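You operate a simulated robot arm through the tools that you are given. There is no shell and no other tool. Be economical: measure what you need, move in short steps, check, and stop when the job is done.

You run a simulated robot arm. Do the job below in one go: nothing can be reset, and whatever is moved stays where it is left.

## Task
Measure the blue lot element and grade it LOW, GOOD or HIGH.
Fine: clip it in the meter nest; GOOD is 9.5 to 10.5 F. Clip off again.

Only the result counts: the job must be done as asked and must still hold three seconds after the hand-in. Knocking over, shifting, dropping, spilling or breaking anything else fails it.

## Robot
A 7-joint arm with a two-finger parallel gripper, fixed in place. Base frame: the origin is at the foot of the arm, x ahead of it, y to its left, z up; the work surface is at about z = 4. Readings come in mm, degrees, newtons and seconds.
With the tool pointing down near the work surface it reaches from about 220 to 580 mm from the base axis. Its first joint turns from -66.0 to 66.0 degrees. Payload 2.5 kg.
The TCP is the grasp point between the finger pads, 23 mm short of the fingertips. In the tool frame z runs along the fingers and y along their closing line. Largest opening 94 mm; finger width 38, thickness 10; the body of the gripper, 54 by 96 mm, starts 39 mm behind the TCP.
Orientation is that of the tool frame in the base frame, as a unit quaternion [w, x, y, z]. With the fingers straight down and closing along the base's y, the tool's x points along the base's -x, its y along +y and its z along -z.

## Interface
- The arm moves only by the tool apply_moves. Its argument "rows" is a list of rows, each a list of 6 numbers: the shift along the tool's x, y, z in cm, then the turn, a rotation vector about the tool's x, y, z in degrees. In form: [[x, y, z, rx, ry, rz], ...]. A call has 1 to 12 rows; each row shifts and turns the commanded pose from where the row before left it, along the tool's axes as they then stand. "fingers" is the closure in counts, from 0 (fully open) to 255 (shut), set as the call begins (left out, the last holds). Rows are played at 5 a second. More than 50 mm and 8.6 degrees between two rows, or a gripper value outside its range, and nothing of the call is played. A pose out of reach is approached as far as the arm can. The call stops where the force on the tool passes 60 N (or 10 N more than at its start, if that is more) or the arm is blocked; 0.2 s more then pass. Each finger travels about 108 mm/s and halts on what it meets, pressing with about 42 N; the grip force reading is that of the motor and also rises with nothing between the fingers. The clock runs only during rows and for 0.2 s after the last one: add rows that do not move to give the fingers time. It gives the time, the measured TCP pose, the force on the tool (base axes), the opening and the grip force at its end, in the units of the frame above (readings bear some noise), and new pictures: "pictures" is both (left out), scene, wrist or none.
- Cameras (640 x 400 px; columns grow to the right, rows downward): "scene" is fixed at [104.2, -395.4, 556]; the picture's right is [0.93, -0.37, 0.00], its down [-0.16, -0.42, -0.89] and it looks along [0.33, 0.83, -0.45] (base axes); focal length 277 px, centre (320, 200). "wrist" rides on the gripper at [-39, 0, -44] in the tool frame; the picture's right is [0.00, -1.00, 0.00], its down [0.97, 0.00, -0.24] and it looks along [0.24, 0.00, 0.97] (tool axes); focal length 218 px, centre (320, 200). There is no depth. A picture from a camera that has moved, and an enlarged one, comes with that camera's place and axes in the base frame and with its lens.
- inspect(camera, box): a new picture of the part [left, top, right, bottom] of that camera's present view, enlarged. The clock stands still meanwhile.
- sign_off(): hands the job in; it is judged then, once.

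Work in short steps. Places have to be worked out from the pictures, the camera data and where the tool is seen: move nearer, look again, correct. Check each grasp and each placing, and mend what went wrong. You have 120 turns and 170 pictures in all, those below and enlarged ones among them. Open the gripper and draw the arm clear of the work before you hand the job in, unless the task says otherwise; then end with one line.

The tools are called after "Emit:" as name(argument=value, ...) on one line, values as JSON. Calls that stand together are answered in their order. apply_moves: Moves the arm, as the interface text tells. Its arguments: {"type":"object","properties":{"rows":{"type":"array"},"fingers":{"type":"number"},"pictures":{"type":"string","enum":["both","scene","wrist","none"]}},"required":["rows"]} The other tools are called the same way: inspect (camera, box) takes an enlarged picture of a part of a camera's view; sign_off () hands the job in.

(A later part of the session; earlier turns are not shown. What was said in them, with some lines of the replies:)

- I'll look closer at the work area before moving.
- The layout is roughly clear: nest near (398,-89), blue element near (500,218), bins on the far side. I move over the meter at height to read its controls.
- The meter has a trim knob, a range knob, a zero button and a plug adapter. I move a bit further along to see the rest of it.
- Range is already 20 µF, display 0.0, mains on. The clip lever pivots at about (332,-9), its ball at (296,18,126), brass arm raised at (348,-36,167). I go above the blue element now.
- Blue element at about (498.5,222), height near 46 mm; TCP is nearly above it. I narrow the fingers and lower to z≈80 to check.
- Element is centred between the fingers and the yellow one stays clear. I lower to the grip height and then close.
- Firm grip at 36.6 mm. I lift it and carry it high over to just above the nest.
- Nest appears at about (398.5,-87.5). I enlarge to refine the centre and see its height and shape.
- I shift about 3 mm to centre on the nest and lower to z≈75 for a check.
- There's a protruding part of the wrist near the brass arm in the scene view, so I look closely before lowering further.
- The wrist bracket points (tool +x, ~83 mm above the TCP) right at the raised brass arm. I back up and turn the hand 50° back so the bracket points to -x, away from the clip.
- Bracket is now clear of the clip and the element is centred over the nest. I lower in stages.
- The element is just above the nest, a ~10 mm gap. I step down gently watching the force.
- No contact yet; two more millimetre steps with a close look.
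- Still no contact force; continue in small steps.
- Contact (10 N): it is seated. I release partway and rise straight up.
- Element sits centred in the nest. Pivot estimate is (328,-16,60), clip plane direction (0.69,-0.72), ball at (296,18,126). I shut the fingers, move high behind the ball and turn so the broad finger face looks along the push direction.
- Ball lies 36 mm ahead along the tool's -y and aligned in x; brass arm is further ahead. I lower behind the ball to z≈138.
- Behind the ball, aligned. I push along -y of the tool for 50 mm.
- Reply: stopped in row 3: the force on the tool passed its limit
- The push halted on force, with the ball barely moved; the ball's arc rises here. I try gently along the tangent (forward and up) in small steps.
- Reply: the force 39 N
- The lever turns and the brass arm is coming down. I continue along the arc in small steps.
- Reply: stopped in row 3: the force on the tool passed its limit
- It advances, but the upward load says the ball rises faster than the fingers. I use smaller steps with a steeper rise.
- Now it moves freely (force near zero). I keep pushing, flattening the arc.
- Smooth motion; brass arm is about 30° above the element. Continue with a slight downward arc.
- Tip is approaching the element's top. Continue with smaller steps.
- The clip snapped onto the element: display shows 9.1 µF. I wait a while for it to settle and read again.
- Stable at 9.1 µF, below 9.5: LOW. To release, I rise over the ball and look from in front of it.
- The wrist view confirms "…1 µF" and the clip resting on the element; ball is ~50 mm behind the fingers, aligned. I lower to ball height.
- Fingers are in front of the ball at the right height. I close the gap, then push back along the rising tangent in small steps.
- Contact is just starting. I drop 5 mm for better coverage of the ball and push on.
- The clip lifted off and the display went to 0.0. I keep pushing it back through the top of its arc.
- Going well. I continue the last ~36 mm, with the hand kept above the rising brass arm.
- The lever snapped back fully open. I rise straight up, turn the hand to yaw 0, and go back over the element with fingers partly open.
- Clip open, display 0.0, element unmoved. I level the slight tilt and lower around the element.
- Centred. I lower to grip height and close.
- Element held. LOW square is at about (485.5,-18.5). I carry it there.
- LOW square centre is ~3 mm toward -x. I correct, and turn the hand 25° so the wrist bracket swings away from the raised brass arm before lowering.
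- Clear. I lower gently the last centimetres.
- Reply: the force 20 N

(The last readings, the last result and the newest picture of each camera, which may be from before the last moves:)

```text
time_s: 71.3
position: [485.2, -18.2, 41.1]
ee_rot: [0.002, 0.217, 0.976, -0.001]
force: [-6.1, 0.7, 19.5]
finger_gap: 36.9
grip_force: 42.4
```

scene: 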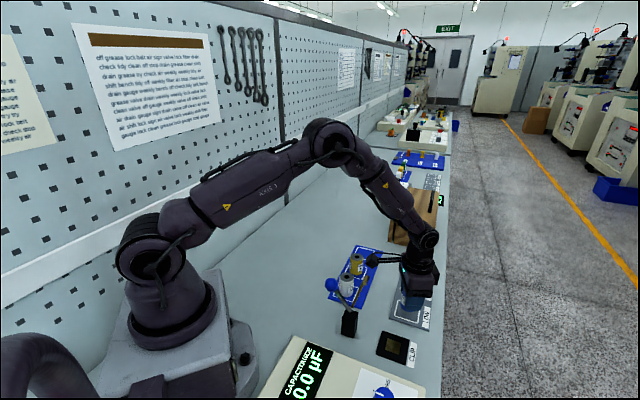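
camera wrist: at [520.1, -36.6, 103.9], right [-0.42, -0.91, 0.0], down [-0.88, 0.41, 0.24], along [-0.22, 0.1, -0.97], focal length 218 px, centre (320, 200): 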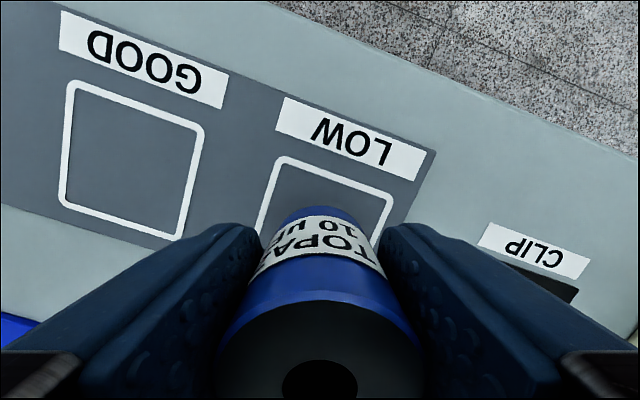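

Contact at 20 N: it rests on the plate. I ease back half a millimetre, release, and rise.

Emit:
apply_moves(rows=[[0, 0, -0.08, 0, 0, 0], [0, 0, 0, 0, 0, 0]], pictures="none")

Emit:
apply_moves(rows=[[0, 0, 0, 0, 0, 0], [0, 0, 0, 0, 0, 0], [0, 0, 0, 0, 0, 0]], fingers=80, pictures="none")

Emit:
apply_moves(rows=[[0, 0, -2, 0, 0, 0], [0, 0, -4, 0, 0, 0], [0, 0, -4.5, 0, 0, 0], [0, 0, -4.5, 0, 0, 0], [0, 0, -4, 0, 0, 0], [0, 0, 0, 0, 0, 0]])

Emit:
inspect(camera="scene", box=[270, 220, 450, 400])

Emit:
inspect(camera="wrist", box=[220, 100, 420, 260])

```text
time_s: 71.9
position: [485.8, -18.0, 40.4]
ee_rot: [0.001, 0.217, 0.976, -0.001]
force: [-2.2, -0.5, 15.0]
finger_gap: 36.7
grip_force: 41.8
```

```text
time_s: 72.7
position: [484.0, -19.1, 40.3]
ee_rot: [0.0, 0.217, 0.976, -0.001]
force: [-0.3, -0.4, -0.6]
finger_gap: 64.4
grip_force: 0.1
```

```text
time_s: 74.1
position: [483.4, -18.9, 229.3]
ee_rot: [0.0, 0.216, 0.976, -0.001]
force: [0.4, -0.6, 0.0]
finger_gap: 64.2
grip_force: 0.1
camera wrist: at [519.3, -36.4, 274.4], right [-0.42, -0.91, 0.0], down [-0.88, 0.41, 0.24], along [-0.22, 0.1, -0.97], focal length 218 px, centre (320, 200)
```

scene: 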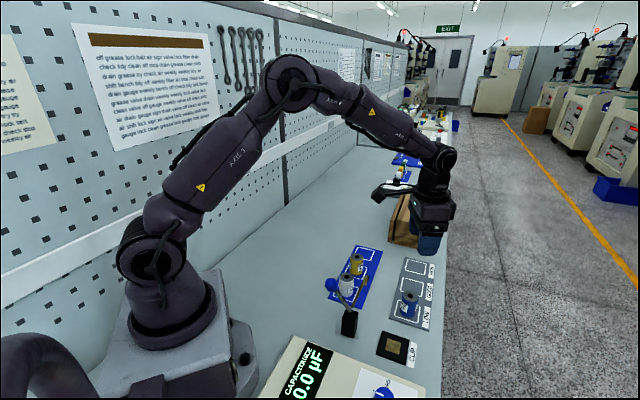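
wrist: 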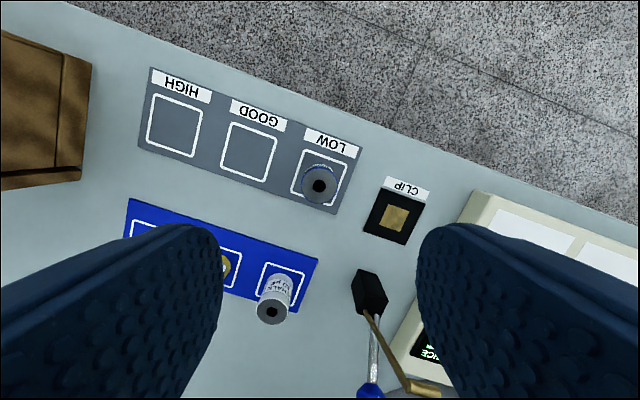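

```text
2.22 times, centred on (360, 310) of scene
camera zoom: at [104.2, -395.4, 556.0], right [0.93, -0.37, 0.0], down [-0.16, -0.42, -0.89], along [0.33, 0.83, -0.45], focal length 615 px, centre (231, -44)
```

zoom: 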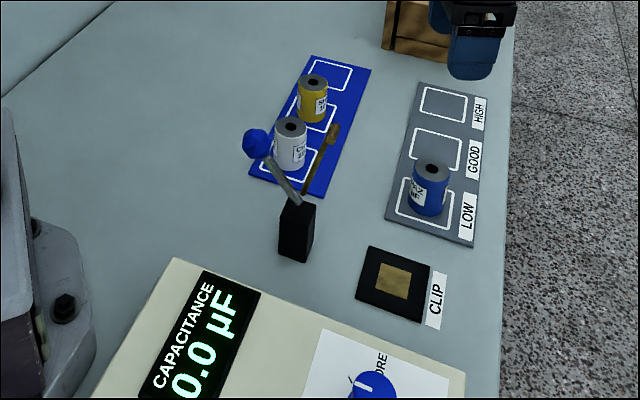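

```text
2.50 times, centred on (320, 180) of wrist
camera zoom: at [519.3, -36.4, 274.4], right [-0.42, -0.91, 0.0], down [-0.88, 0.41, 0.24], along [-0.22, 0.1, -0.97], focal length 546 px, centre (320, 250)
```

zoom: 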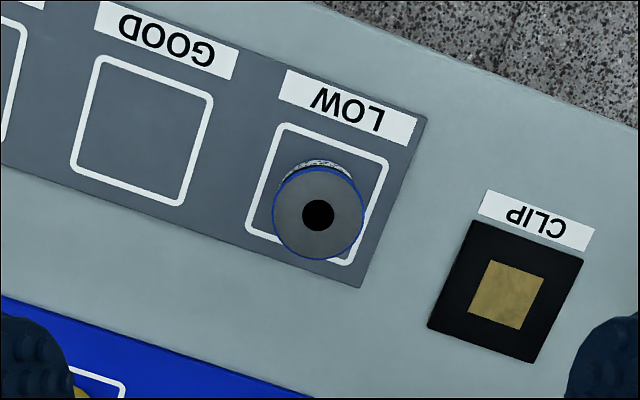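

The blue element stands upright inside the LOW square, the clip is open and the meter reads 0.0. I open the fingers fully and draw the arm up and back.

Emit:
apply_moves(rows=[[0, 0, -4, 0, 0, 0], [0, 0, -4, 0, 0, 0], [2, 2, -2, 0, 0, 0], [0, 0, 0, 0, 0, 0], [0, 0, 0, 0, 0, 0]], fingers=0, pictures="scene")

```text
time_s: 75.3
position: [475.5, 8.4, 330.7]
ee_rot: [0.0, 0.216, 0.976, 0.0]
force: [-0.2, 0.1, -1.3]
finger_gap: 93.9
grip_force: 0.2
```

scene: 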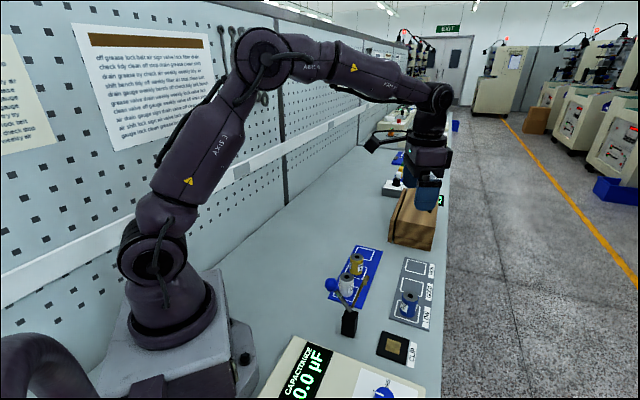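

Everything is in place and clear; handing in.

Emit:
sign_off()

```text
The job is handed in.
```

The blue element read a steady 9.1 µF, below the 9.5 limit, so I graded it LOW; it stands upright in the LOW square, the clip is off again, and the job is handed in.
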